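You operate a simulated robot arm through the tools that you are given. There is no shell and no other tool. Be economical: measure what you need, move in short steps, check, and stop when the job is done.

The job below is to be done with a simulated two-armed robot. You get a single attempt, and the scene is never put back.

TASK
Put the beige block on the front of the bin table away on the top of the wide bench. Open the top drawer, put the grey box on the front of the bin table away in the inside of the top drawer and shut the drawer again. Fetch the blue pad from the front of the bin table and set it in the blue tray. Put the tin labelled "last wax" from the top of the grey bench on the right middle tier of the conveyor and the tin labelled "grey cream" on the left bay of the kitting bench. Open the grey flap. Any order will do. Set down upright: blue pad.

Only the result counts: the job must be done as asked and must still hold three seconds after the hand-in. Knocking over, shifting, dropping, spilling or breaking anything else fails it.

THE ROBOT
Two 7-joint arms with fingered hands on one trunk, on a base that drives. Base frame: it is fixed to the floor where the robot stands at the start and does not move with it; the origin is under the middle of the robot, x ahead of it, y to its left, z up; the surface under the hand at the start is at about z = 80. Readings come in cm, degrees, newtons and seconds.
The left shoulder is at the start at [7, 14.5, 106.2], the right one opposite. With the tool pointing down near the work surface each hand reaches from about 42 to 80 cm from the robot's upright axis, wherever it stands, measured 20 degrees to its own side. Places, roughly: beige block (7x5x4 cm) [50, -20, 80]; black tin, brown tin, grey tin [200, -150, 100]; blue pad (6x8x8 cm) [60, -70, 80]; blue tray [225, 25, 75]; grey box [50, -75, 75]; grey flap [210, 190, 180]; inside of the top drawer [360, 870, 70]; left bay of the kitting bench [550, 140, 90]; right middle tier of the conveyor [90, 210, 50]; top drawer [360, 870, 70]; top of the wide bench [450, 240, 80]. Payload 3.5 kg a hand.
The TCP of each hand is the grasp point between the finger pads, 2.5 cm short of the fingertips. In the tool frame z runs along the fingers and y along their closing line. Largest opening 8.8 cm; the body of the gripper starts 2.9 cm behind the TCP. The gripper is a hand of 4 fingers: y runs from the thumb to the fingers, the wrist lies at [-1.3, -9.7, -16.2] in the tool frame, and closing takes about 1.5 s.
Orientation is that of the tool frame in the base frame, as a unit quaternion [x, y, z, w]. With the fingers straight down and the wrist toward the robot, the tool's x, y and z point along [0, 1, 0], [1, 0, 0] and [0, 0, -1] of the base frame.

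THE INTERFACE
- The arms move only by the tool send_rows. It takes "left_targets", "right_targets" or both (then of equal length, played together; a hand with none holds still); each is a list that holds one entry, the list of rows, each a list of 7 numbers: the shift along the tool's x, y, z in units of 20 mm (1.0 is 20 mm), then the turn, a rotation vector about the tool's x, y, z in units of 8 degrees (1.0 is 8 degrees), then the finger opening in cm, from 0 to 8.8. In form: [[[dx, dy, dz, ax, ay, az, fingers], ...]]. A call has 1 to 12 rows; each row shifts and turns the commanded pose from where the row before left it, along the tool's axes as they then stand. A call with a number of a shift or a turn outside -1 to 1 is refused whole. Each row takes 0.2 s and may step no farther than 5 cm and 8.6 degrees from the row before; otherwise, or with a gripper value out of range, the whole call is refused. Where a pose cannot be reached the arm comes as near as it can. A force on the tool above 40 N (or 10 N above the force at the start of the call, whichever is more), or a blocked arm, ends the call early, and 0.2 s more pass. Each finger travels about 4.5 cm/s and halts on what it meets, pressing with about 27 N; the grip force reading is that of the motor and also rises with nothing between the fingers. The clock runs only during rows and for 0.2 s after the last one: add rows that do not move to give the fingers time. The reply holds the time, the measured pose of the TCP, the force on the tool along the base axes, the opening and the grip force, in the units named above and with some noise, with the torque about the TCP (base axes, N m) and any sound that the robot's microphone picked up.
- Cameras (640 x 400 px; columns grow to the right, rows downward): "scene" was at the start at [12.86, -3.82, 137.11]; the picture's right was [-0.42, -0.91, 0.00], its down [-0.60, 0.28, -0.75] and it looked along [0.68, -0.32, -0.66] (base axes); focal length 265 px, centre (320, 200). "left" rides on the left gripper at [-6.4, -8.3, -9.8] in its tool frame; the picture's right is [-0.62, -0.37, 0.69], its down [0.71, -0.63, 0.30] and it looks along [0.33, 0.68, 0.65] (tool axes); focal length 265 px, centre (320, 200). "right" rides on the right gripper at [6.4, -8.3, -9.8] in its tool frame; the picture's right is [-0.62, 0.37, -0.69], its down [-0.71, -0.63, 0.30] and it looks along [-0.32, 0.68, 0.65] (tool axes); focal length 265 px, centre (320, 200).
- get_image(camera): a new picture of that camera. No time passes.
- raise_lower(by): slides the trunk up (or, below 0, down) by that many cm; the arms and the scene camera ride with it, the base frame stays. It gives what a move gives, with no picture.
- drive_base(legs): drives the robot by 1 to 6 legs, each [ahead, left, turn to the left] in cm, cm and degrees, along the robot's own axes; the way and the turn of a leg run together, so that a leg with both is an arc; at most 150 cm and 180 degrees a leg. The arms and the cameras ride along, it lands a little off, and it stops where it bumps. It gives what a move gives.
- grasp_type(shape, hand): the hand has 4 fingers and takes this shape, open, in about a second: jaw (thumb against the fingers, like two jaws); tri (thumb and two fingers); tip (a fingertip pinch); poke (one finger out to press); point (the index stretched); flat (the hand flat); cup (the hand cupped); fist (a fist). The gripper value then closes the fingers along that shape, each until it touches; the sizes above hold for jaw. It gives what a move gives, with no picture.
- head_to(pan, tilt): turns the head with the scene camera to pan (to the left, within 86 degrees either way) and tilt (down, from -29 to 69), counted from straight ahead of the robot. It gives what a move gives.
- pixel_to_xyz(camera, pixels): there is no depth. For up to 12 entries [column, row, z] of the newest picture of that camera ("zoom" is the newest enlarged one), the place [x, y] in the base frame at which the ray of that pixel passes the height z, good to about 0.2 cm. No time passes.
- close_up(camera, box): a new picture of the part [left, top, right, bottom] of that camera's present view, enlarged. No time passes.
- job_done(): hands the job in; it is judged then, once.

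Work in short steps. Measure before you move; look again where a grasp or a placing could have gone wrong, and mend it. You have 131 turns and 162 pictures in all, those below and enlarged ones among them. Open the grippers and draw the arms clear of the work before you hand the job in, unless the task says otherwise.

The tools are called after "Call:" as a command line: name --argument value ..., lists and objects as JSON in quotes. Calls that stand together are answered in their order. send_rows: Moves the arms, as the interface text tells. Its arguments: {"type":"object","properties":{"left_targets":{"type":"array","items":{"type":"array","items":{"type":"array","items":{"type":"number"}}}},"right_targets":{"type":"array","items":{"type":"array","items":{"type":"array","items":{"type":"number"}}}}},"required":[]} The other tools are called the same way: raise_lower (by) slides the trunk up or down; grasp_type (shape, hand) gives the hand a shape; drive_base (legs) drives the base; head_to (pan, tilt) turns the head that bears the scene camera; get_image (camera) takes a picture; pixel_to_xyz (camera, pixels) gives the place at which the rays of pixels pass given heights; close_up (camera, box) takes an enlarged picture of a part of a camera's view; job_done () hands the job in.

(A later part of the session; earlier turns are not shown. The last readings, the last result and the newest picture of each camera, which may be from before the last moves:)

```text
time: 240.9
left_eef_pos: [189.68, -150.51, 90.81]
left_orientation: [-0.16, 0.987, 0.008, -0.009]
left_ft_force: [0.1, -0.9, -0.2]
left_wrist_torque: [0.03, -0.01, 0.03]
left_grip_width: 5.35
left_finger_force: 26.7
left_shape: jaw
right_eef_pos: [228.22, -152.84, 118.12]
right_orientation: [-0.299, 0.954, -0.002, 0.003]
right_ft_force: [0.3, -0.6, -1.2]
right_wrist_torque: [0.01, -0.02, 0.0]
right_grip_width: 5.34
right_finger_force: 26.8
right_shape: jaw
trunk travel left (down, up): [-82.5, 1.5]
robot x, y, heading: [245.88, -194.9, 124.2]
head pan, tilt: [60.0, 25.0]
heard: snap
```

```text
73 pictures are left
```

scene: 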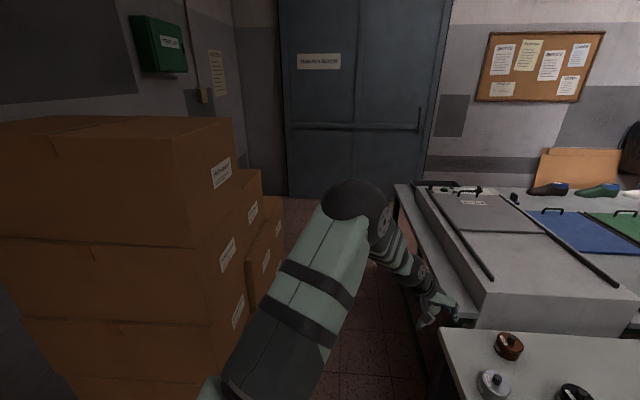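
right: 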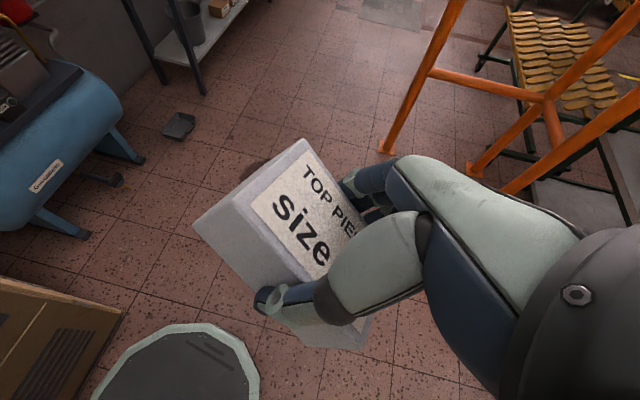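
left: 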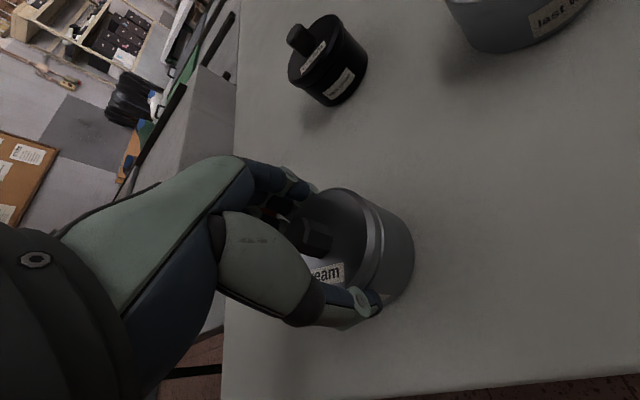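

Held at 5.35 cm; a "snap" was heard, maybe the lid seating. I lift 3 cm and inspect that the whole tin comes along.

Call:
send_rows --left_targets '[[[0, 0, -0.3, 0, 0, 0, 0], [0, 0, -0.4, 0, 0, 0, 0], [0, 0, -0.4, 0, 0, 0, 0], [0, 0, -0.4, 0, 0, 0, 0]]]'

Call:
get_image --camera "left"

Call:
head_to --pan 15 --tilt 40

Call:
close_up --camera "scene" --box '[260, 130, 420, 230]'

```text
time: 241.9
left_eef_pos: [189.68, -150.68, 93.86]
left_orientation: [-0.16, 0.987, 0.007, -0.008]
left_ft_force: [0.2, 0.3, -2.7]
left_wrist_torque: [0.01, -0.01, 0.02]
left_grip_width: 5.36
left_finger_force: 26.6
left_shape: jaw
right_eef_pos: [228.16, -152.88, 118.18]
right_orientation: [-0.299, 0.954, -0.001, 0.003]
right_ft_force: [0.2, 0.6, -1.8]
right_wrist_torque: [-0.01, 0.0, 0.0]
right_grip_width: 5.35
right_finger_force: 27.0
right_shape: jaw
trunk travel left (down, up): [-82.5, 1.5]
robot x, y, heading: [246.23, -194.79, 124.5]
head pan, tilt: [60.0, 25.0]
```

```text
72 pictures are left
```

left: 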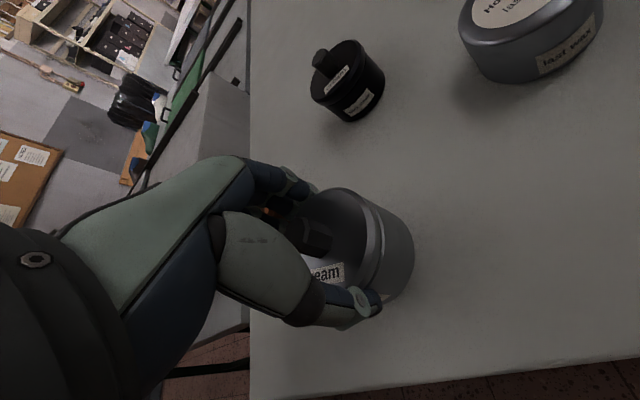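

```text
time: 243.0
left_eef_pos: [189.6, -150.76, 94.07]
left_orientation: [-0.161, 0.987, 0.007, -0.008]
left_ft_force: [0.3, 0.5, -4.2]
left_wrist_torque: [-0.02, 0.0, 0.0]
left_grip_width: 5.36
left_finger_force: 27.0
left_shape: jaw
right_eef_pos: [228.18, -152.8, 118.14]
right_orientation: [-0.299, 0.954, -0.001, 0.003]
right_ft_force: [-0.8, 0.6, -2.0]
right_wrist_torque: [0.0, 0.0, 0.0]
right_grip_width: 5.33
right_finger_force: 27.5
right_shape: jaw
trunk travel left (down, up): [-82.5, 1.5]
robot x, y, heading: [246.04, -194.75, 124.3]
head pan, tilt: [15.0, 40.0]
```

```text
4.00 times, centred on (340, 180) of scene
```

zoom: 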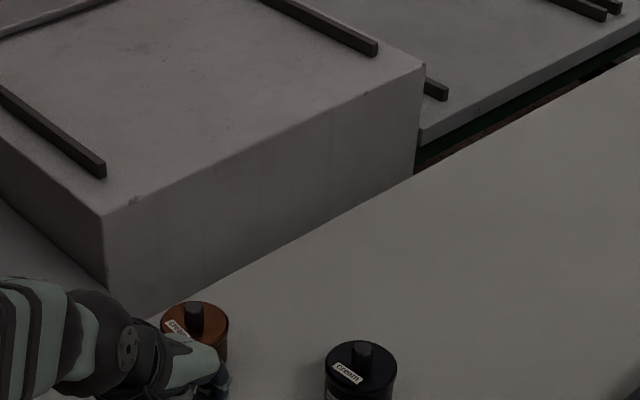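

The whole tin is lifted. I raise it, drive away from the bench corner, turn to +x and move toward the kitting bench, then look.

Call:
send_rows --left_targets '[[[0, 0, -1, 0, 0, 0, 0], [0, 0, -1, 0, 0, 0, 0], [0, 0, -1, 0, 0, 0, 0], [0, 0, -1, 0, 0, 0, 0], [0, 0, -1, 0, 0, 0, 0], [0, 0, -1, 0, 0, 0, 0], [0, 0, -1, 0, 0, 0, 0], [0, 0, -1, 0, 0, 0, 0], [0, 0, -1, 0, 0, 0, 0], [0, 0, -1, 0, 0, 0, 0], [0, 0, -1, 0, 0, 0, 0], [0, 0, -1, 0, 0, 0, 0]]]'

Call:
drive_base --legs '[[-45, -66, 0], [0, 0, -124], [0, 145, 0], [0, 75, 0]]'

Call:
head_to --pan 10 --tilt 25

Call:
get_image --camera "scene"

```text
time: 245.6
left_eef_pos: [190.05, -151.31, 117.95]
left_orientation: [-0.161, 0.987, 0.009, -0.008]
left_ft_force: [1.2, -0.9, -2.3]
left_wrist_torque: [-0.01, 0.03, 0.0]
left_grip_width: 5.33
left_finger_force: 27.1
left_shape: jaw
right_eef_pos: [228.34, -152.8, 118.19]
right_orientation: [-0.299, 0.954, -0.001, 0.002]
right_ft_force: [0.3, 0.1, -2.2]
right_wrist_torque: [0.02, 0.02, -0.01]
right_grip_width: 5.33
right_finger_force: 27.3
right_shape: jaw
trunk travel left (down, up): [-82.5, 1.5]
robot x, y, heading: [246.08, -194.97, 124.4]
head pan, tilt: [15.0, 40.0]
```

```text
time: 265.6
left_eef_pos: [380.95, 53.33, 117.88]
left_orientation: [0.782, 0.624, 0.012, 0.002]
left_ft_force: [-0.9, -0.1, -2.8]
left_wrist_torque: [0.02, 0.0, -0.02]
left_grip_width: 5.31
left_finger_force: 27.1
left_shape: jaw
right_eef_pos: [359.53, 21.53, 118.32]
right_orientation: [0.685, 0.728, -0.003, 0.001]
right_ft_force: [-0.1, -0.3, -1.4]
right_wrist_torque: [-0.03, 0.01, -0.03]
right_grip_width: 5.34
right_finger_force: 27.3
right_shape: jaw
trunk travel left (down, up): [-82.5, 1.5]
robot x, y, heading: [314.46, 28.43, 3.3]
head pan, tilt: [15.0, 40.0]
```

```text
time: 266.4
left_eef_pos: [380.93, 53.43, 117.89]
left_orientation: [0.782, 0.624, 0.012, 0.002]
left_ft_force: [0.2, 0.0, -2.8]
left_wrist_torque: [0.02, 0.0, 0.01]
left_grip_width: 5.32
left_finger_force: 26.7
left_shape: jaw
right_eef_pos: [359.63, 21.64, 118.11]
right_orientation: [0.685, 0.728, -0.003, 0.001]
right_ft_force: [0.8, 0.1, -0.9]
right_wrist_torque: [-0.02, 0.0, 0.0]
right_grip_width: 5.35
right_finger_force: 27.4
right_shape: jaw
trunk travel left (down, up): [-82.5, 1.5]
robot x, y, heading: [314.32, 28.16, 3.1]
head pan, tilt: [10.0, 25.0]
```

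```text
70 pictures are left
```

scene: 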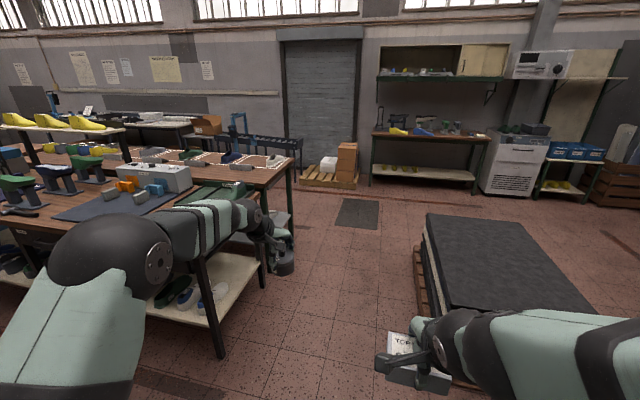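

The gap between bench ends (y ≈ 105) and the pallet (y ≈ −13) is wide. I zoom on the kitting bays to locate the left one.

Call:
close_up --camera "scene" --box '[140, 135, 310, 195]'

Call:
pixel_to_xyz --camera "scene" --pixels '[[295, 160, 85], [265, 187, 85], [275, 160, 85], [240, 168, 85], [225, 158, 85], [293, 250, 0], [220, 355, 0], [195, 215, 85]]'

```text
3.76 times, centred on (225, 165) of scene
```

zoom: 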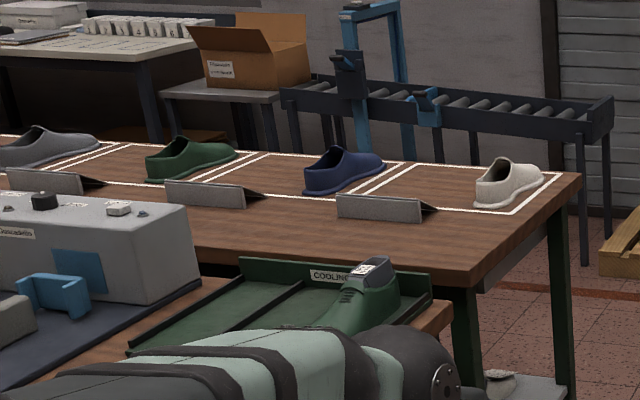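

```text
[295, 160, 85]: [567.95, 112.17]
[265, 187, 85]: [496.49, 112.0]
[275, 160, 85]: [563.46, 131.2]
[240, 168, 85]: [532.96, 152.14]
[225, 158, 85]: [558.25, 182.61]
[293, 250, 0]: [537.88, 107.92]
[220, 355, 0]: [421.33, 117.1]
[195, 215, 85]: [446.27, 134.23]
```

The left bay spans about x 535–570, y 115–165 with a white shoe at its near end; free spot ≈ (556,152). I drive to (575,50), face +y and look.

Call:
drive_base --legs '[[131, 5, 0], [131, 5, 0], [0, 0, 87]]'

Call:
head_to --pan 0 --tilt 40

Call:
get_image --camera "scene"

Call:
get_image --camera "left"

```text
time: 282.8
left_eef_pos: [549.73, 121.43, 117.85]
left_orientation: [0.12, 0.993, 0.01, -0.006]
left_ft_force: [-0.4, 0.0, -2.6]
left_wrist_torque: [0.01, 0.0, 0.05]
left_grip_width: 5.29
left_finger_force: 27.1
left_shape: jaw
right_eef_pos: [581.2, 99.75, 118.19]
right_orientation: [-0.023, 1.0, -0.003, 0.003]
right_ft_force: [0.4, 0.3, -1.3]
right_wrist_torque: [0.01, 0.03, -0.01]
right_grip_width: 5.31
right_finger_force: 26.8
right_shape: jaw
trunk travel left (down, up): [-82.5, 1.5]
robot x, y, heading: [573.63, 54.63, 92.1]
head pan, tilt: [10.0, 25.0]
```

```text
time: 283.6
left_eef_pos: [549.73, 121.31, 117.88]
left_orientation: [0.12, 0.993, 0.01, -0.006]
left_ft_force: [0.5, -0.9, -2.6]
left_wrist_torque: [0.02, 0.04, 0.01]
left_grip_width: 5.33
left_finger_force: 27.2
left_shape: jaw
right_eef_pos: [581.16, 99.66, 118.1]
right_orientation: [-0.022, 1.0, -0.002, 0.004]
right_ft_force: [0.0, -0.6, -1.9]
right_wrist_torque: [0.01, 0.04, 0.0]
right_grip_width: 5.31
right_finger_force: 27.3
right_shape: jaw
trunk travel left (down, up): [-82.5, 1.5]
robot x, y, heading: [573.54, 54.48, 92.1]
head pan, tilt: [0.0, 40.0]
```

```text
68 pictures are left
```

scene: 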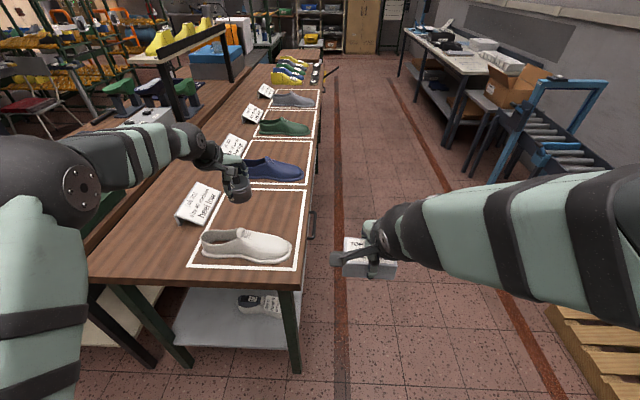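

```text
67 pictures are left
```

left: 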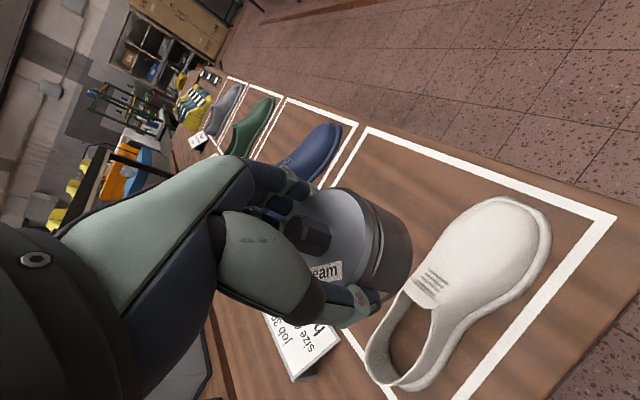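

The bay is clear: rectangle (190,265)–(303,272)–(306,190), shoe in its lower part; free spot near (272,208). I measure.

Call:
pixel_to_xyz --camera "scene" --pixels '[[192, 265, 85], [301, 271, 85], [305, 191, 85], [272, 207, 85], [250, 229, 85], [290, 238, 85], [210, 195, 85], [300, 290, 85], [272, 207, 90]]'

Call:
pixel_to_xyz --camera "left" --pixels '[[366, 130, 85], [617, 215, 85], [450, 215, 85], [617, 215, 80], [617, 215, 90]]'

```text
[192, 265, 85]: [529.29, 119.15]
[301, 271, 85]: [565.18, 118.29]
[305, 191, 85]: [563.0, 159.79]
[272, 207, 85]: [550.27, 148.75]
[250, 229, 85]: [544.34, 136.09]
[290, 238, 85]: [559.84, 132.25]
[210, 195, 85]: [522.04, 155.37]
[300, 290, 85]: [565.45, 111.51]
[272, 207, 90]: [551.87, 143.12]
```

```text
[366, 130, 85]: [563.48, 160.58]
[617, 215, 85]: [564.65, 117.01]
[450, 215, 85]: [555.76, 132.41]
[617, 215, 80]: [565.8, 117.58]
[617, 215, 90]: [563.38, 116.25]
```

Bay: x 530–564, y 118–160 at z 85; shoe ends at y ≈ 137. I drive ahead 25 cm and bring the tin over (552,150), lowering part way.

Call:
drive_base --legs '[[25, 0, 0]]'

Call:
send_rows --left_targets '[[[-0.3, 0.2, 0.8, 0, 0, 0, 0], [-0.3, 0.2, 0.8, 0, 0, 0, 0], [-0.3, 0.2, 0.8, 0, 0, 0, 0], [-0.3, 0.2, 0.8, 0, 0, 0, 0], [-0.3, 0.2, 0.8, 0, 0, 0, 0], [0, 0.2, 0.8, 0, 0, 0, 0], [0, 0.2, 0.8, 0, 0, 0, 0], [0, 0.2, 0.8, 0, 0, 0, 0], [0, 0.2, 0.8, 0, 0, 0, 0], [0, 0, 0.8, 0, 0, 0, 0]]]'

Call:
get_image --camera "left"

```text
time: 285.4
left_eef_pos: [548.24, 146.24, 118.12]
left_orientation: [0.116, 0.993, 0.011, -0.005]
left_ft_force: [-0.3, -0.6, -2.4]
left_wrist_torque: [-0.01, 0.03, 0.0]
left_grip_width: 5.31
left_finger_force: 26.8
left_shape: jaw
right_eef_pos: [579.93, 124.76, 118.27]
right_orientation: [-0.025, 1.0, -0.001, 0.003]
right_ft_force: [0.5, 0.2, -0.8]
right_wrist_torque: [-0.01, 0.0, 0.01]
right_grip_width: 5.32
right_finger_force: 27.6
right_shape: jaw
trunk travel left (down, up): [-82.5, 1.5]
robot x, y, heading: [572.55, 79.92, 92.7]
head pan, tilt: [0.0, 40.0]
```

```text
time: 287.6
left_eef_pos: [552.09, 149.59, 101.88]
left_orientation: [0.117, 0.993, 0.009, -0.006]
left_ft_force: [-0.2, 0.6, -2.5]
left_wrist_torque: [0.03, 0.01, 0.01]
left_grip_width: 5.3
left_finger_force: 27.1
left_shape: jaw
right_eef_pos: [579.88, 125.03, 118.1]
right_orientation: [-0.026, 1.0, -0.002, 0.003]
right_ft_force: [-0.8, -0.1, -1.6]
right_wrist_torque: [0.01, 0.01, 0.0]
right_grip_width: 5.34
right_finger_force: 27.0
right_shape: jaw
trunk travel left (down, up): [-82.5, 1.5]
robot x, y, heading: [572.96, 80.05, 92.7]
head pan, tilt: [0.0, 40.0]
```

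```text
66 pictures are left
```

left: 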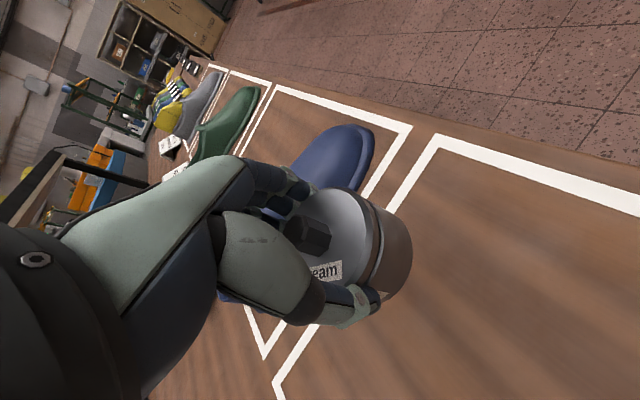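

On track at (552,149.6). I lower to contact.

Call:
send_rows --left_targets '[[[0, 0, 0.9, 0, 0, 0, 0], [0, 0, 0.9, 0, 0, 0, 0], [0, 0, 0.9, 0, 0, 0, 0], [0, 0, 0.9, 0, 0, 0, 0], [0, 0, 0.9, 0, 0, 0, 0], [0, 0, 0.3, 0, 0, 0, 0], [0, 0, 0.2, 0, 0, 0, 0], [0, 0, 0.2, 0, 0, 0, 0], [0, 0, 0.2, 0, 0, 0, 0], [0, 0, 0.2, 0, 0, 0, 0], [0, 0, 0.2, 0, 0, 0, 0]]]'

Call:
get_image --camera "left"

```text
time: 289.7
left_eef_pos: [551.76, 150.31, 92.51]
left_orientation: [0.116, 0.993, 0.027, -0.007]
left_ft_force: [-0.4, -8.0, 22.6]
left_wrist_torque: [-0.38, 0.02, 0.01]
left_grip_width: 5.17
left_finger_force: 26.8
left_shape: jaw
right_eef_pos: [579.95, 124.44, 118.34]
right_orientation: [-0.026, 1.0, 0.0, 0.003]
right_ft_force: [0.1, 0.2, -2.0]
right_wrist_torque: [-0.04, 0.0, 0.01]
right_grip_width: 5.31
right_finger_force: 27.1
right_shape: jaw
trunk travel left (down, up): [-82.5, 1.5]
robot x, y, heading: [572.61, 79.78, 92.6]
head pan, tilt: [0.0, 40.0]
stopped in row 10 (left hand): the force on the tool passed its limit at 41 N (the readings are from after the stop); the commanded pose is now the measured one
```

```text
65 pictures are left
```

left: 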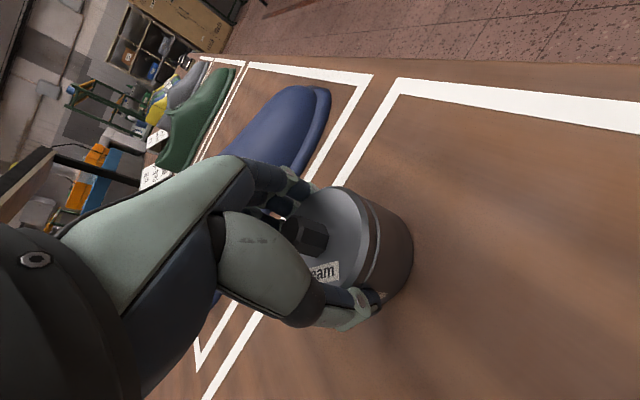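

Contact made inside the bay lines. I release and rise.

Call:
send_rows --left_targets '[[[0, 0, -0.05, 0, 0, 0, 5.6], [0, 0, 0, 0, 0, 0, 6.5], [0, 0, 0, 0, 0, 0, 8], [0, 0, 0, 0, 0, 0, 8], [0, 0, 0, 0, 0, 0, 8], [0, 0, -0.5, 0, 0, 0, 8], [0, 0, -1, 0, 0, 0, 8], [0, 0, -1, 0, 0, 0, 8], [0, 0, -1, 0, 0, 0, 8], [0, 0, -1, 0, 0, 0, 8], [0, 0, -1, 0, 0, 0, 8], [0, 0, -1, 0, 0, 0, 8]]]'

Call:
send_rows --left_targets '[[[0, 0, -1, 0, 0, 0, 8], [0, 0, -1, 0, 0, 0, 8], [0, 0, -1, 0, 0, 0, 8], [0, 0, -1, 0, 0, 0, 8], [0, 0, -1, 0, 0, 0, 8], [0, 0, -1, 0, 0, 0, 8]]]'

Call:
get_image --camera "left"

```text
time: 292.3
left_eef_pos: [551.75, 149.56, 105.0]
left_orientation: [0.116, 0.993, 0.02, -0.008]
left_ft_force: [-0.1, 0.8, 0.1]
left_wrist_torque: [-0.03, -0.02, 0.01]
left_grip_width: 7.98
left_finger_force: 0.1
left_shape: jaw
right_eef_pos: [580.0, 124.83, 118.25]
right_orientation: [-0.024, 1.0, -0.001, 0.003]
right_ft_force: [0.3, -0.7, -1.3]
right_wrist_torque: [0.05, -0.01, -0.01]
right_grip_width: 5.31
right_finger_force: 27.0
right_shape: jaw
trunk travel left (down, up): [-82.5, 1.5]
robot x, y, heading: [572.51, 79.98, 92.9]
head pan, tilt: [0.0, 40.0]
```

```text
time: 293.7
left_eef_pos: [551.93, 149.35, 117.14]
left_orientation: [0.117, 0.993, 0.02, -0.007]
left_ft_force: [0.3, 0.3, -1.4]
left_wrist_torque: [-0.02, 0.0, 0.01]
left_grip_width: 7.97
left_finger_force: 0.0
left_shape: jaw
right_eef_pos: [579.91, 124.94, 118.25]
right_orientation: [-0.025, 1.0, -0.002, 0.003]
right_ft_force: [-0.8, 1.1, -1.3]
right_wrist_torque: [0.0, -0.03, 0.01]
right_grip_width: 5.32
right_finger_force: 26.7
right_shape: jaw
trunk travel left (down, up): [-82.5, 1.5]
robot x, y, heading: [572.35, 79.96, 92.5]
head pan, tilt: [0.0, 40.0]
```

```text
64 pictures are left
```

left: 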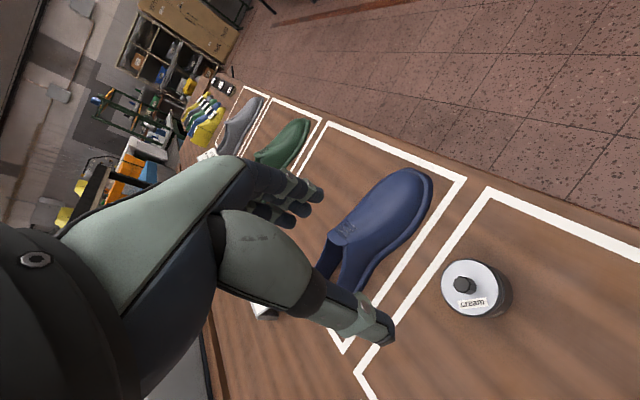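

Tin stands upright in the left bay. Now I return to the tin bench for the "last wax" tin at (202,−142).

Call:
drive_base --legs '[[-30, 0, 0], [0, 0, 87.5], [120, 0, 0], [120, 0, 0], [0, 148, 0], [52, 25, 0]]'

Call:
get_image --camera "left"

```text
time: 320.6
left_eef_pos: [218.32, -147.16, 117.22]
left_orientation: [-0.624, 0.781, 0.01, -0.02]
left_ft_force: [-0.6, -0.1, 0.7]
left_wrist_torque: [0.01, 0.01, -0.02]
left_grip_width: 8.0
left_finger_force: 0.1
left_shape: jaw
right_eef_pos: [242.64, -118.98, 118.18]
right_orientation: [0.729, -0.684, -0.002, -0.003]
right_ft_force: [0.8, 0.3, -0.5]
right_wrist_torque: [0.0, -0.01, -0.01]
right_grip_width: 5.33
right_finger_force: 27.2
right_shape: jaw
trunk travel left (down, up): [-82.5, 1.5]
robot x, y, heading: [287.79, -125.82, -176.7]
head pan, tilt: [0.0, 40.0]
```

```text
63 pictures are left
```

left: 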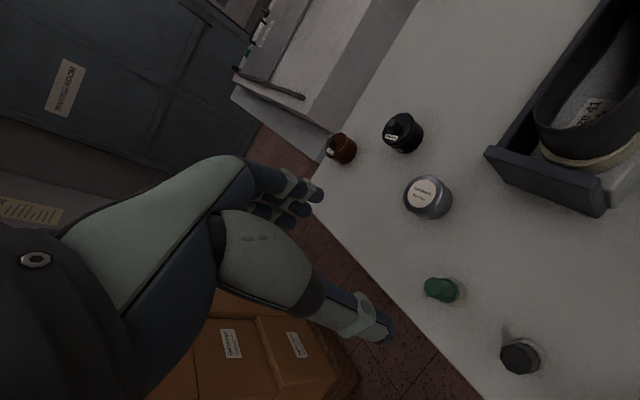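

The wax tin is at (428,197). I measure it.

Call:
pixel_to_xyz --camera "left" --pixels '[[422, 191, 90], [428, 197, 87.5], [434, 205, 85], [442, 290, 90]]'

Call:
close_up --camera "left" --box '[380, 150, 480, 240]'

```text
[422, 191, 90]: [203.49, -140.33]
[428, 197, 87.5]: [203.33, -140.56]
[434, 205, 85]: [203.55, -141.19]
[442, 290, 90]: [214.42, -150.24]
```

```text
4.44 times, centred on (430, 195) of left
```

zoom: 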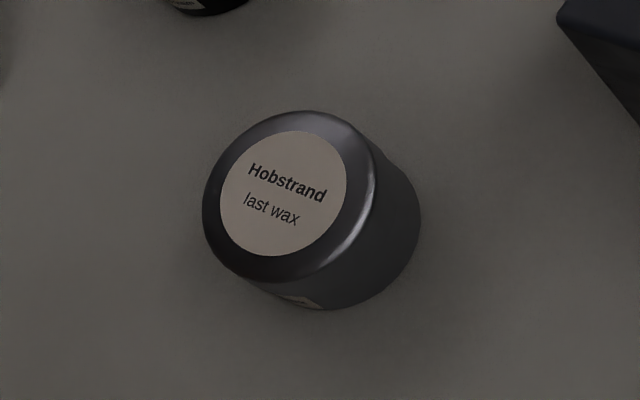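

Wax tin centre (203.5,−141). I drive 9 cm nearer, align above and descend part way.

Call:
drive_base --legs '[[9, 0, 0]]'

Call:
send_rows --left_targets '[[[-0.67, 0.9, 0, 0, 0, 0, 8.8], [-0.67, 0.9, 0, 0, 0, 0, 8.8], [-0.67, 0.9, 0, 0, 0, 0, 8.8], [-0.67, 0.9, 0, 0, 0, 0, 8.8], [0, 0, 1, 0, 0, 0, 8.8], [0, 0, 1, 0, 0, 0, 8.8], [0, 0, 1, 0, 0, 0, 8.8], [0, 0, 1, 0, 0, 0, 8.8], [0, 0, 1, 0, 0, 0, 8.8], [0, 0, 1, 0, 0, 0, 8.8], [0, 0, 1, 0, 0, 0, 8.8], [0, 0, 1, 0, 0, 0, 8.8]]]'

Call:
get_image --camera "left"

```text
time: 321.7
left_eef_pos: [209.97, -147.85, 117.51]
left_orientation: [-0.625, 0.781, 0.01, -0.021]
left_ft_force: [0.5, 0.9, 0.3]
left_wrist_torque: [0.0, 0.05, -0.01]
left_grip_width: 8.0
left_finger_force: 0.0
left_shape: jaw
right_eef_pos: [234.02, -119.68, 118.38]
right_orientation: [0.729, -0.684, -0.003, -0.002]
right_ft_force: [0.0, 0.6, -1.7]
right_wrist_torque: [0.01, 0.02, -0.01]
right_grip_width: 5.32
right_finger_force: 27.0
right_shape: jaw
trunk travel left (down, up): [-82.5, 1.5]
robot x, y, heading: [278.31, -126.37, -176.5]
head pan, tilt: [0.0, 40.0]
```

```text
time: 324.3
left_eef_pos: [204.61, -141.22, 101.44]
left_orientation: [-0.625, 0.78, 0.01, -0.02]
left_ft_force: [-0.6, 0.3, -0.1]
left_wrist_torque: [-0.02, 0.02, 0.02]
left_grip_width: 8.78
left_finger_force: 0.1
left_shape: jaw
left hand out of reach, approached as far as the arm can: row 4, 10, 11, 12
right_eef_pos: [233.45, -119.69, 118.25]
right_orientation: [0.729, -0.684, 0.0, -0.002]
right_ft_force: [-0.3, 0.1, -1.9]
right_wrist_torque: [0.01, -0.02, 0.02]
right_grip_width: 5.34
right_finger_force: 26.8
right_shape: jaw
trunk travel left (down, up): [-82.5, 1.5]
robot x, y, heading: [278.72, -126.1, -176.7]
head pan, tilt: [0.0, 40.0]
```

```text
61 pictures are left
```

left: 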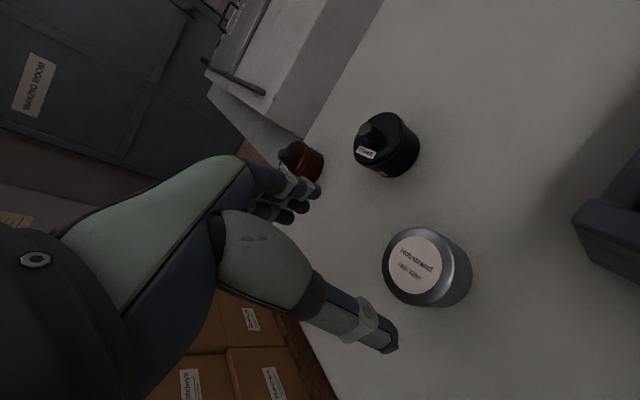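

Horizontal alignment is right but reach is marginal; I drive 4 cm ahead, pull the hand back equally, and then lower with the trunk.

Call:
drive_base --legs '[[4, 0, 0]]'

Call:
send_rows --left_targets '[[[0, -1, 0, 0, 0, 0, 8.8], [0, -1, 0, 0, 0, 0, 8.8]]]'

Call:
get_image --camera "left"

```text
time: 325.2
left_eef_pos: [201.53, -141.23, 102.03]
left_orientation: [-0.625, 0.78, 0.012, -0.022]
left_ft_force: [1.0, -0.2, -0.4]
left_wrist_torque: [-0.04, 0.02, 0.03]
left_grip_width: 8.75
left_finger_force: 0.0
left_shape: jaw
right_eef_pos: [230.41, -119.8, 118.61]
right_orientation: [0.73, -0.684, -0.003, -0.001]
right_ft_force: [0.6, -0.9, -0.6]
right_wrist_torque: [-0.01, 0.03, -0.01]
right_grip_width: 5.34
right_finger_force: 26.7
right_shape: jaw
trunk travel left (down, up): [-82.5, 1.5]
robot x, y, heading: [274.72, -126.57, -176.5]
head pan, tilt: [0.0, 40.0]
```

```text
time: 325.8
left_eef_pos: [205.25, -142.24, 101.51]
left_orientation: [-0.625, 0.78, 0.012, -0.021]
left_ft_force: [0.5, 0.0, 0.5]
left_wrist_torque: [0.02, 0.05, 0.01]
left_grip_width: 8.73
left_finger_force: 0.0
left_shape: jaw
right_eef_pos: [230.06, -119.99, 118.3]
right_orientation: [0.73, -0.683, -0.003, -0.003]
right_ft_force: [0.7, 0.4, -1.0]
right_wrist_torque: [-0.01, 0.01, 0.03]
right_grip_width: 5.33
right_finger_force: 27.0
right_shape: jaw
trunk travel left (down, up): [-82.5, 1.5]
robot x, y, heading: [274.58, -126.55, -176.7]
head pan, tilt: [0.0, 40.0]
```

```text
60 pictures are left
```

left: 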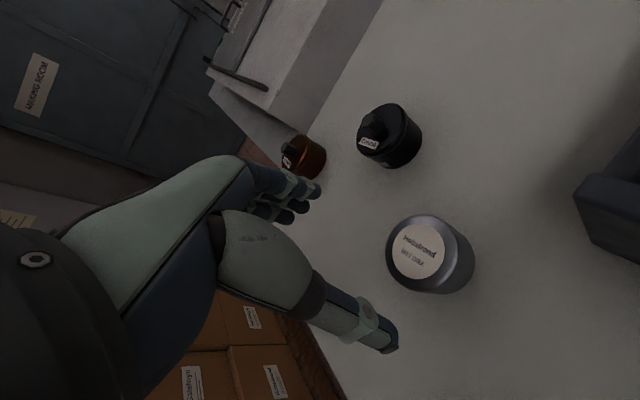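

Lid centre is at (417,251); I shift ~1.5 cm to align, lower the trunk 8 cm, then finish by rows and close.

Call:
send_rows --left_targets '[[[-0.6, 0.42, 0, 0, 0, 0, 8.8], [0, 0, 0, 0, 0, 0, 8.8]]]'

Call:
raise_lower --by -8

Call:
get_image --camera "left"

```text
time: 326.4
left_eef_pos: [204.36, -140.89, 101.28]
left_orientation: [-0.625, 0.78, 0.01, -0.02]
left_ft_force: [-0.5, -0.2, -0.4]
left_wrist_torque: [-0.01, -0.01, -0.01]
left_grip_width: 8.76
left_finger_force: 0.1
left_shape: jaw
right_eef_pos: [229.8, -119.94, 118.25]
right_orientation: [0.73, -0.684, -0.001, -0.002]
right_ft_force: [0.2, -0.6, -2.2]
right_wrist_torque: [-0.02, 0.01, 0.0]
right_grip_width: 5.31
right_finger_force: 27.2
right_shape: jaw
trunk travel left (down, up): [-82.5, 1.5]
robot x, y, heading: [274.78, -126.68, -176.6]
head pan, tilt: [0.0, 40.0]
```

```text
time: 327.6
left_eef_pos: [204.29, -140.8, 93.2]
left_orientation: [-0.626, 0.78, 0.01, -0.02]
left_ft_force: [-0.1, -0.9, -0.7]
left_wrist_torque: [-0.04, 0.0, -0.01]
left_grip_width: 8.75
left_finger_force: 0.1
left_shape: jaw
right_eef_pos: [229.66, -119.91, 110.33]
right_orientation: [0.73, -0.684, -0.001, -0.003]
right_ft_force: [0.3, 0.6, -1.1]
right_wrist_torque: [-0.02, 0.03, -0.02]
right_grip_width: 5.35
right_finger_force: 27.0
right_shape: jaw
trunk travel left (down, up): [-74.5, 9.5]
robot x, y, heading: [274.92, -126.63, -176.3]
head pan, tilt: [0.0, 40.0]
```

```text
59 pictures are left
```

left: 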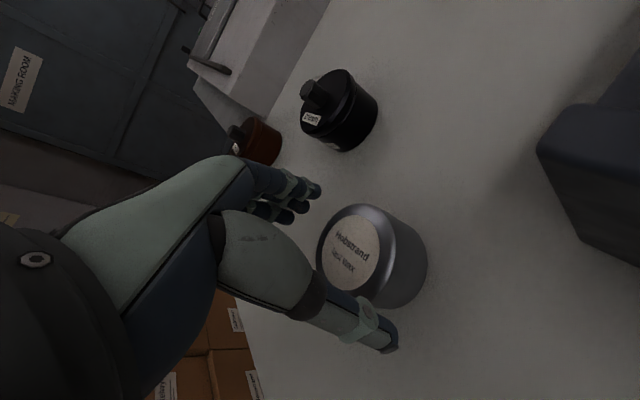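

Perfectly aligned. I descend 4.4 cm and close.

Call:
send_rows --left_targets '[[[0, 0, 0.55, 0, 0, 0, 8.8], [0, 0, 0.55, 0, 0, 0, 8.8], [0, 0, 0.55, 0, 0, 0, 8.8], [0, 0, 0.5, 0, 0, 0, 8.8], [0, 0, 0, 0, 0, 0, 7], [0, 0, 0, 0, 0, 0, 5], [0, 0, 0, 0, 0, 0, 2], [0, 0, 0, 0, 0, 0, 0], [0, 0, 0, 0, 0, 0, 0], [0, 0, 0, 0, 0, 0, 0], [0, 0, -0.5, 0, 0, 0, 0], [0, 0, -1, 0, 0, 0, 0]]]'

Call:
raise_lower --by 8

Call:
get_image --camera "left"

```text
time: 330.1
left_eef_pos: [204.25, -140.81, 91.68]
left_orientation: [-0.624, 0.781, 0.009, -0.02]
left_ft_force: [0.1, -0.3, -1.4]
left_wrist_torque: [0.01, 0.03, 0.0]
left_grip_width: 5.4
left_finger_force: 26.6
left_shape: jaw
right_eef_pos: [229.78, -119.94, 110.23]
right_orientation: [0.729, -0.684, -0.002, -0.002]
right_ft_force: [0.6, 0.0, -1.1]
right_wrist_torque: [0.03, 0.01, 0.06]
right_grip_width: 5.3
right_finger_force: 27.0
right_shape: jaw
trunk travel left (down, up): [-74.5, 9.5]
robot x, y, heading: [274.85, -126.82, -176.9]
head pan, tilt: [0.0, 40.0]
```

```text
time: 331.3
left_eef_pos: [204.16, -140.91, 99.84]
left_orientation: [-0.624, 0.781, 0.009, -0.02]
left_ft_force: [0.7, -0.4, -1.3]
left_wrist_torque: [-0.01, 0.0, 0.01]
left_grip_width: 5.38
left_finger_force: 26.5
left_shape: jaw
right_eef_pos: [229.6, -119.93, 118.18]
right_orientation: [0.73, -0.684, -0.001, -0.003]
right_ft_force: [-0.1, -0.4, -0.9]
right_wrist_torque: [-0.01, 0.03, -0.02]
right_grip_width: 5.32
right_finger_force: 26.8
right_shape: jaw
trunk travel left (down, up): [-82.5, 1.5]
robot x, y, heading: [274.6, -126.72, -176.7]
head pan, tilt: [0.0, 40.0]
```

```text
58 pictures are left
```

left: 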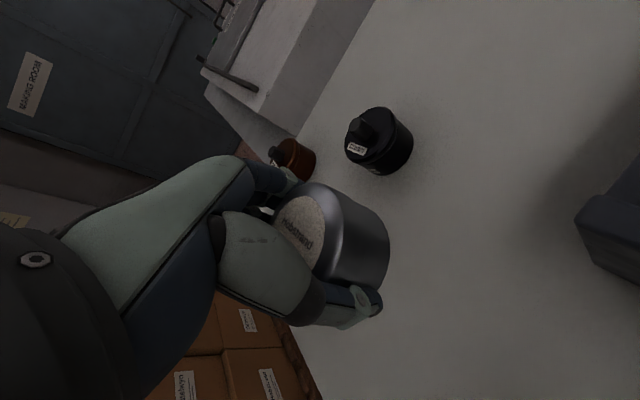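

Wax tin is held (5.4 cm). I raise it to z ≈ 117 and take the shortcut corridor west (centre y ≈ −181), then turn north.

Call:
send_rows --left_targets '[[[0, 0, -1, 0, 0, 0, 0], [0, 0, -1, 0, 0, 0, 0], [0, 0, -1, 0, 0, 0, 0], [0, 0, -1, 0, 0, 0, 0], [0, 0, -1, 0, 0, 0, 0], [0, 0, -1, 0, 0, 0, 0], [0, 0, -1, 0, 0, 0, 0], [0, 0, -1, 0, 0, 0, 0], [0, 0, -1, 0, 0, 0, 0]]]'

Call:
drive_base --legs '[[-25, 0, 0], [0, 57, -3.3], [105, 0, 0]]'

Call:
head_to --pan 0 --tilt 35

Call:
get_image --camera "scene"

```text
time: 333.3
left_eef_pos: [204.92, -140.56, 117.57]
left_orientation: [-0.625, 0.78, 0.009, -0.02]
left_ft_force: [0.2, -0.3, -2.0]
left_wrist_torque: [0.01, 0.01, -0.01]
left_grip_width: 5.36
left_finger_force: 27.4
left_shape: jaw
right_eef_pos: [229.67, -119.98, 118.2]
right_orientation: [0.729, -0.684, 0.001, -0.002]
right_ft_force: [0.1, -0.1, -1.1]
right_wrist_torque: [0.02, 0.02, 0.02]
right_grip_width: 5.32
right_finger_force: 26.9
right_shape: jaw
trunk travel left (down, up): [-82.5, 1.5]
robot x, y, heading: [274.61, -126.53, -176.5]
head pan, tilt: [0.0, 40.0]
```

```text
time: 342.9
left_eef_pos: [126.75, -191.33, 117.55]
left_orientation: [-0.607, 0.794, 0.01, -0.02]
left_ft_force: [0.8, 0.3, -0.5]
left_wrist_torque: [0.02, -0.03, -0.02]
left_grip_width: 5.4
left_finger_force: 26.8
left_shape: jaw
right_eef_pos: [152.39, -171.88, 118.22]
right_orientation: [0.713, -0.701, -0.001, -0.003]
right_ft_force: [0.0, -0.1, -2.7]
right_wrist_torque: [-0.04, 0.0, 0.05]
right_grip_width: 5.32
right_finger_force: 27.1
right_shape: jaw
trunk travel left (down, up): [-82.5, 1.5]
robot x, y, heading: [197.14, -180.98, -179.2]
head pan, tilt: [0.0, 40.0]
```

```text
time: 343.5
left_eef_pos: [126.69, -191.46, 117.55]
left_orientation: [-0.607, 0.795, 0.009, -0.019]
left_ft_force: [0.4, 0.3, -1.2]
left_wrist_torque: [-0.01, 0.0, 0.01]
left_grip_width: 5.36
left_finger_force: 27.3
left_shape: jaw
right_eef_pos: [152.36, -171.97, 118.18]
right_orientation: [0.713, -0.701, -0.002, -0.003]
right_ft_force: [-0.7, -0.2, -1.6]
right_wrist_torque: [0.02, 0.05, 0.02]
right_grip_width: 5.36
right_finger_force: 26.8
right_shape: jaw
trunk travel left (down, up): [-82.5, 1.5]
robot x, y, heading: [197.18, -180.64, -179.2]
head pan, tilt: [0.0, 35.0]
```

```text
57 pictures are left
```

scene: 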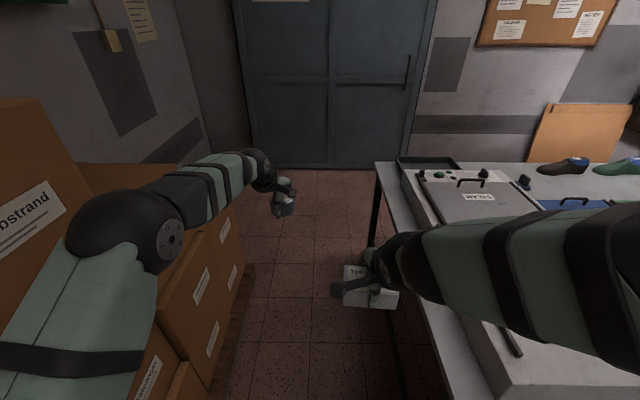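

The corridor is visible; I measure the box face line (bottom (232,370)), table edge (430,320), and the tall box corner before going on.

Call:
pixel_to_xyz --camera "scene" --pixels '[[248, 265, 0], [228, 380, 0], [430, 330, 80], [378, 170, 80], [365, 245, 0], [78, 165, 110], [245, 240, 40], [150, 245, 120], [330, 168, 0]]'

```text
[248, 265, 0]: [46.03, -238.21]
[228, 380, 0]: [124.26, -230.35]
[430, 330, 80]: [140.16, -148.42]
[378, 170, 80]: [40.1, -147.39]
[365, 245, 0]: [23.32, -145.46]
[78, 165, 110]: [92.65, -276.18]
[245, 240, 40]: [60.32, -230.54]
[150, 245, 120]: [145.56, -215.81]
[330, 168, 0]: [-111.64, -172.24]
```

Clearance is ~12 cm on the box side and ~30 on the table side. I continue, and turn north at x ≈ −13.

Call:
drive_base --legs '[[120, -2, 0], [90, 0, 0], [0, 0, -90.5], [140, 0, 0], [120, 0, 0]]'

Call:
head_to --pan -35 --tilt 35

Call:
get_image --camera "scene"

```text
time: 370.0
left_eef_pos: [-38.19, 145.27, 117.62]
left_orientation: [0.108, 0.994, 0.02, -0.007]
left_ft_force: [0.3, 0.5, -1.2]
left_wrist_torque: [-0.01, -0.01, -0.02]
left_grip_width: 5.33
left_finger_force: 27.0
left_shape: jaw
right_eef_pos: [-17.41, 120.43, 118.18]
right_orientation: [-0.034, 0.999, 0.0, 0.002]
right_ft_force: [-0.6, 0.3, -1.3]
right_wrist_torque: [0.02, 0.01, 0.01]
right_grip_width: 5.35
right_finger_force: 26.9
right_shape: jaw
trunk travel left (down, up): [-82.5, 1.5]
robot x, y, heading: [-24.14, 75.48, 93.7]
head pan, tilt: [0.0, 35.0]
```

```text
time: 371.0
left_eef_pos: [-38.38, 145.33, 117.63]
left_orientation: [0.108, 0.994, 0.021, -0.007]
left_ft_force: [0.3, 0.7, -1.6]
left_wrist_torque: [-0.02, -0.01, 0.02]
left_grip_width: 5.33
left_finger_force: 26.8
left_shape: jaw
right_eef_pos: [-17.33, 120.51, 118.19]
right_orientation: [-0.033, 0.999, -0.002, 0.003]
right_ft_force: [-0.5, -0.4, -2.0]
right_wrist_torque: [0.0, -0.04, 0.01]
right_grip_width: 5.31
right_finger_force: 27.3
right_shape: jaw
trunk travel left (down, up): [-82.5, 1.5]
robot x, y, heading: [-23.87, 75.45, 93.6]
head pan, tilt: [-35.0, 35.0]
```

```text
56 pictures are left
```

scene: 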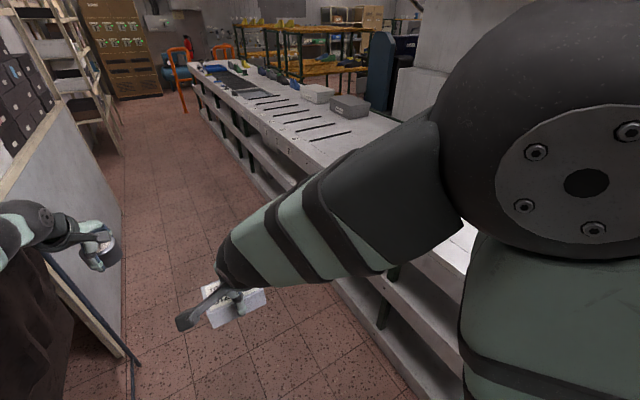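

I drive to y ≈ 186 and turn to face the conveyor, then inspect its tiers.

Call:
drive_base --legs '[[108, -12, 0], [0, 0, -93.6]]'

Call:
head_to --pan 5 --tilt 60

Call:
get_image --camera "scene"

```text
time: 380.7
left_eef_pos: [54.73, 187.11, 117.45]
left_orientation: [0.824, 0.566, 0.019, 0.011]
left_ft_force: [0.0, -0.2, -1.0]
left_wrist_torque: [0.01, 0.02, -0.02]
left_grip_width: 5.27
left_finger_force: 26.7
left_shape: jaw
right_eef_pos: [27.13, 170.32, 118.15]
right_orientation: [0.736, 0.677, -0.004, 0.001]
right_ft_force: [-0.7, -0.7, -1.4]
right_wrist_torque: [0.02, 0.02, 0.02]
right_grip_width: 5.36
right_finger_force: 26.8
right_shape: jaw
trunk travel left (down, up): [-82.5, 1.5]
robot x, y, heading: [-17.06, 183.72, -5.0]
head pan, tilt: [-35.0, 35.0]
```

```text
time: 381.7
left_eef_pos: [54.69, 187.08, 117.49]
left_orientation: [0.825, 0.565, 0.019, 0.011]
left_ft_force: [0.7, -0.1, -1.2]
left_wrist_torque: [0.0, -0.01, 0.05]
left_grip_width: 5.31
left_finger_force: 27.0
left_shape: jaw
right_eef_pos: [27.07, 170.31, 118.28]
right_orientation: [0.735, 0.678, -0.004, 0.0]
right_ft_force: [-0.1, 1.0, -1.8]
right_wrist_torque: [0.02, -0.01, 0.02]
right_grip_width: 5.33
right_finger_force: 26.8
right_shape: jaw
trunk travel left (down, up): [-82.5, 1.5]
robot x, y, heading: [-16.53, 183.25, -5.2]
head pan, tilt: [5.0, 60.0]
```

```text
55 pictures are left
```

scene: 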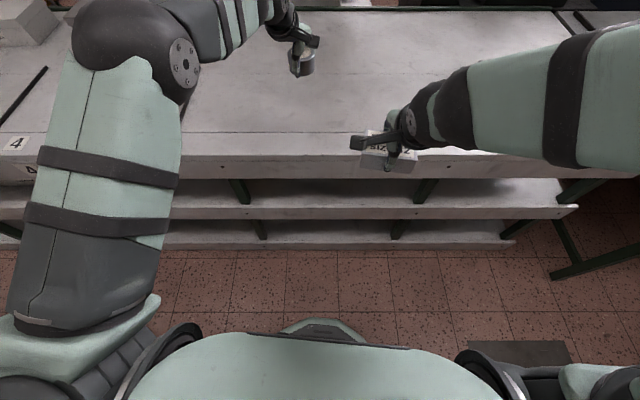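

I see the middle tier's front edge near row 208. I measure the edges.

Call:
pixel_to_xyz --camera "scene" --pixels '[[320, 157, 88], [320, 178, 80], [320, 206, 50], [320, 217, 46], [320, 242, 15], [320, 250, 15], [235, 190, 50], [425, 190, 50], [575, 205, 50]]'

Call:
drive_base --legs '[[-38, 10, 5]]'

Call:
raise_lower --by -45

Call:
head_to --pan 0 --tilt 30

Call:
get_image --camera "scene"

Call:
get_image --camera "left"

```text
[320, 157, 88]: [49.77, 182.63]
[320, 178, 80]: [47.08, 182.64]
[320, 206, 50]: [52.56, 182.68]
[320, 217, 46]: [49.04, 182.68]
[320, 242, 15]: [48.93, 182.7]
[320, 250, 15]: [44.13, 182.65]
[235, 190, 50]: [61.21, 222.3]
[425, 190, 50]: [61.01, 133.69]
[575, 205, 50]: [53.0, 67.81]
```

```text
time: 384.0
left_eef_pos: [28.67, 203.37, 117.3]
left_orientation: [0.797, 0.604, 0.018, 0.01]
left_ft_force: [-0.6, 0.4, -1.3]
left_wrist_torque: [0.02, 0.0, -0.03]
left_grip_width: 5.28
left_finger_force: 26.4
left_shape: jaw
right_eef_pos: [2.81, 183.9, 117.96]
right_orientation: [0.703, 0.711, -0.006, -0.001]
right_ft_force: [0.9, -0.1, -2.5]
right_wrist_torque: [-0.03, 0.05, 0.0]
right_grip_width: 5.32
right_finger_force: 26.5
right_shape: jaw
trunk travel left (down, up): [-82.5, 1.5]
robot x, y, heading: [-42.22, 192.92, 0.6]
head pan, tilt: [5.0, 60.0]
stopped in leg 1: the robot was blocked; the commanded pose is now the measured one
```

```text
refused: -45 is not a number from -40 to 40
```

```text
time: 384.9
left_eef_pos: [28.38, 203.21, 117.51]
left_orientation: [0.797, 0.604, 0.02, 0.01]
left_ft_force: [-0.6, 0.9, -0.9]
left_wrist_torque: [0.01, 0.03, -0.01]
left_grip_width: 5.29
left_finger_force: 27.1
left_shape: jaw
right_eef_pos: [2.34, 183.97, 118.35]
right_orientation: [0.703, 0.711, -0.003, 0.001]
right_ft_force: [-0.1, 0.2, -1.8]
right_wrist_torque: [-0.02, -0.01, -0.01]
right_grip_width: 5.35
right_finger_force: 26.8
right_shape: jaw
trunk travel left (down, up): [-82.5, 1.5]
robot x, y, heading: [-41.88, 193.18, 0.0]
head pan, tilt: [0.0, 30.0]
```

```text
54 pictures are left
```

scene: 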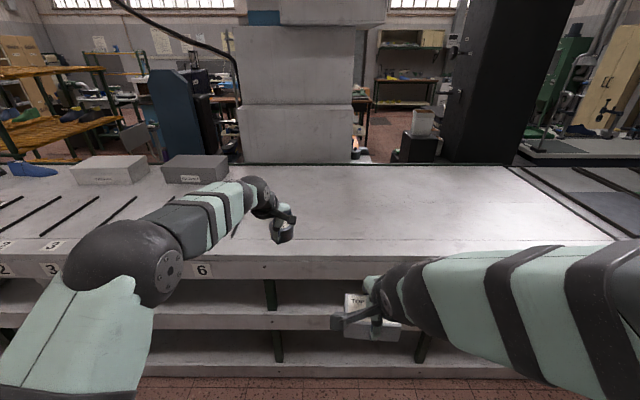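

```text
53 pictures are left
```

left: 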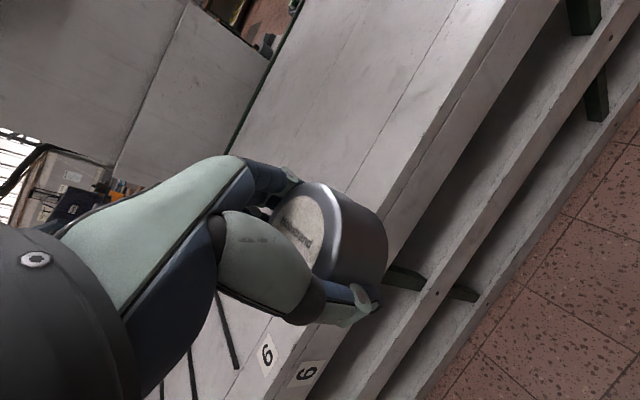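

The base just touched the shelf behind (x −42). Middle tier front edge is about x 50. I lower the trunk by 60 cm in two steps with the hands in free air, and look.

Call:
raise_lower --by -40

Call:
raise_lower --by -17

Call:
head_to --pan 0 --tilt 30

Call:
get_image --camera "scene"

Call:
get_image --camera "left"

```text
time: 388.8
left_eef_pos: [28.28, 203.38, 77.67]
left_orientation: [0.797, 0.604, 0.02, 0.009]
left_ft_force: [-0.1, -0.3, -1.1]
left_wrist_torque: [0.02, 0.01, 0.01]
left_grip_width: 5.29
left_finger_force: 26.8
left_shape: jaw
right_eef_pos: [2.4, 183.9, 78.22]
right_orientation: [0.704, 0.711, -0.002, 0.001]
right_ft_force: [-0.1, 0.6, -1.6]
right_wrist_torque: [-0.01, 0.02, -0.01]
right_grip_width: 5.33
right_finger_force: 27.2
right_shape: jaw
trunk travel left (down, up): [-42.5, 41.5]
robot x, y, heading: [-42.04, 193.23, 0.2]
head pan, tilt: [0.0, 30.0]
```

```text
time: 390.7
left_eef_pos: [28.23, 203.39, 60.66]
left_orientation: [0.796, 0.604, 0.019, 0.01]
left_ft_force: [-0.3, -0.5, -0.8]
left_wrist_torque: [-0.01, -0.01, 0.02]
left_grip_width: 5.31
left_finger_force: 26.9
left_shape: jaw
right_eef_pos: [2.42, 183.79, 61.27]
right_orientation: [0.703, 0.711, -0.004, 0.001]
right_ft_force: [0.2, 0.1, -0.8]
right_wrist_torque: [-0.03, -0.01, 0.02]
right_grip_width: 5.35
right_finger_force: 27.0
right_shape: jaw
trunk travel left (down, up): [-25.5, 58.5]
robot x, y, heading: [-42.31, 192.74, 0.2]
head pan, tilt: [0.0, 30.0]
```

```text
time: 391.3
left_eef_pos: [28.25, 203.3, 60.54]
left_orientation: [0.797, 0.604, 0.019, 0.01]
left_ft_force: [0.7, -0.1, -1.0]
left_wrist_torque: [-0.05, -0.01, 0.01]
left_grip_width: 5.31
left_finger_force: 27.1
left_shape: jaw
right_eef_pos: [2.45, 183.92, 61.22]
right_orientation: [0.703, 0.711, -0.003, 0.001]
right_ft_force: [0.1, -0.6, -1.9]
right_wrist_torque: [0.0, -0.02, -0.01]
right_grip_width: 5.32
right_finger_force: 26.9
right_shape: jaw
trunk travel left (down, up): [-25.5, 58.5]
robot x, y, heading: [-42.42, 192.49, 0.3]
head pan, tilt: [0.0, 30.0]
```

```text
52 pictures are left
```

scene: 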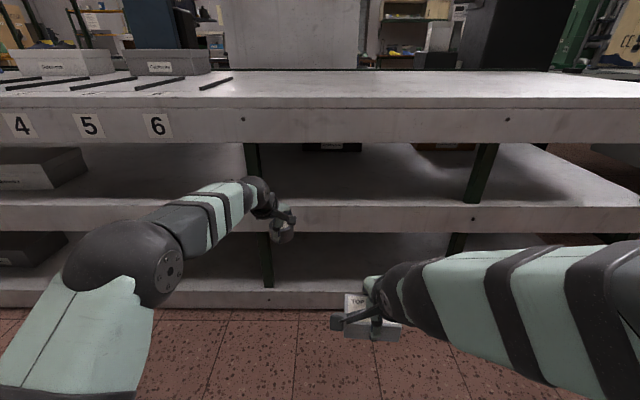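

```text
51 pictures are left
```

left: 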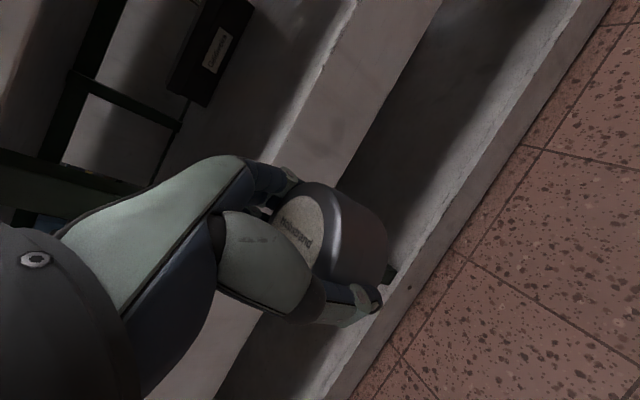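

I measure the edges in this low view from several heights to pin down the tier height.

Call:
pixel_to_xyz --camera "scene" --pixels '[[380, 107, 88], [380, 143, 80], [380, 143, 76], [380, 207, 50], [380, 207, 54], [380, 207, 46], [380, 232, 45], [380, 232, 42], [265, 200, 50], [470, 200, 50], [380, 291, 15], [300, 207, 50]]'

Call:
pixel_to_xyz --camera "left" --pixels '[[270, 160, 50], [270, 160, 54], [270, 160, 46], [360, 0, 50], [440, 0, 46], [340, 170, 42]]'

```text
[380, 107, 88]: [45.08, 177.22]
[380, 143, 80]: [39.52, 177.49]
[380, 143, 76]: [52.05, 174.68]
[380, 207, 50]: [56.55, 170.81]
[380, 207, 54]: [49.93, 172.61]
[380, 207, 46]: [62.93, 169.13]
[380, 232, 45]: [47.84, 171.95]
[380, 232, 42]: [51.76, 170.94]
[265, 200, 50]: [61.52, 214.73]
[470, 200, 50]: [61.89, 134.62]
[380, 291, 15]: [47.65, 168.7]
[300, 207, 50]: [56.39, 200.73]
```

```text
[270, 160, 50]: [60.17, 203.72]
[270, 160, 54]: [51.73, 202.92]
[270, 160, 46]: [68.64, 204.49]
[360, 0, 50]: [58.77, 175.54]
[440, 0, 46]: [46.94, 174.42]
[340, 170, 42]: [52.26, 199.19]
```

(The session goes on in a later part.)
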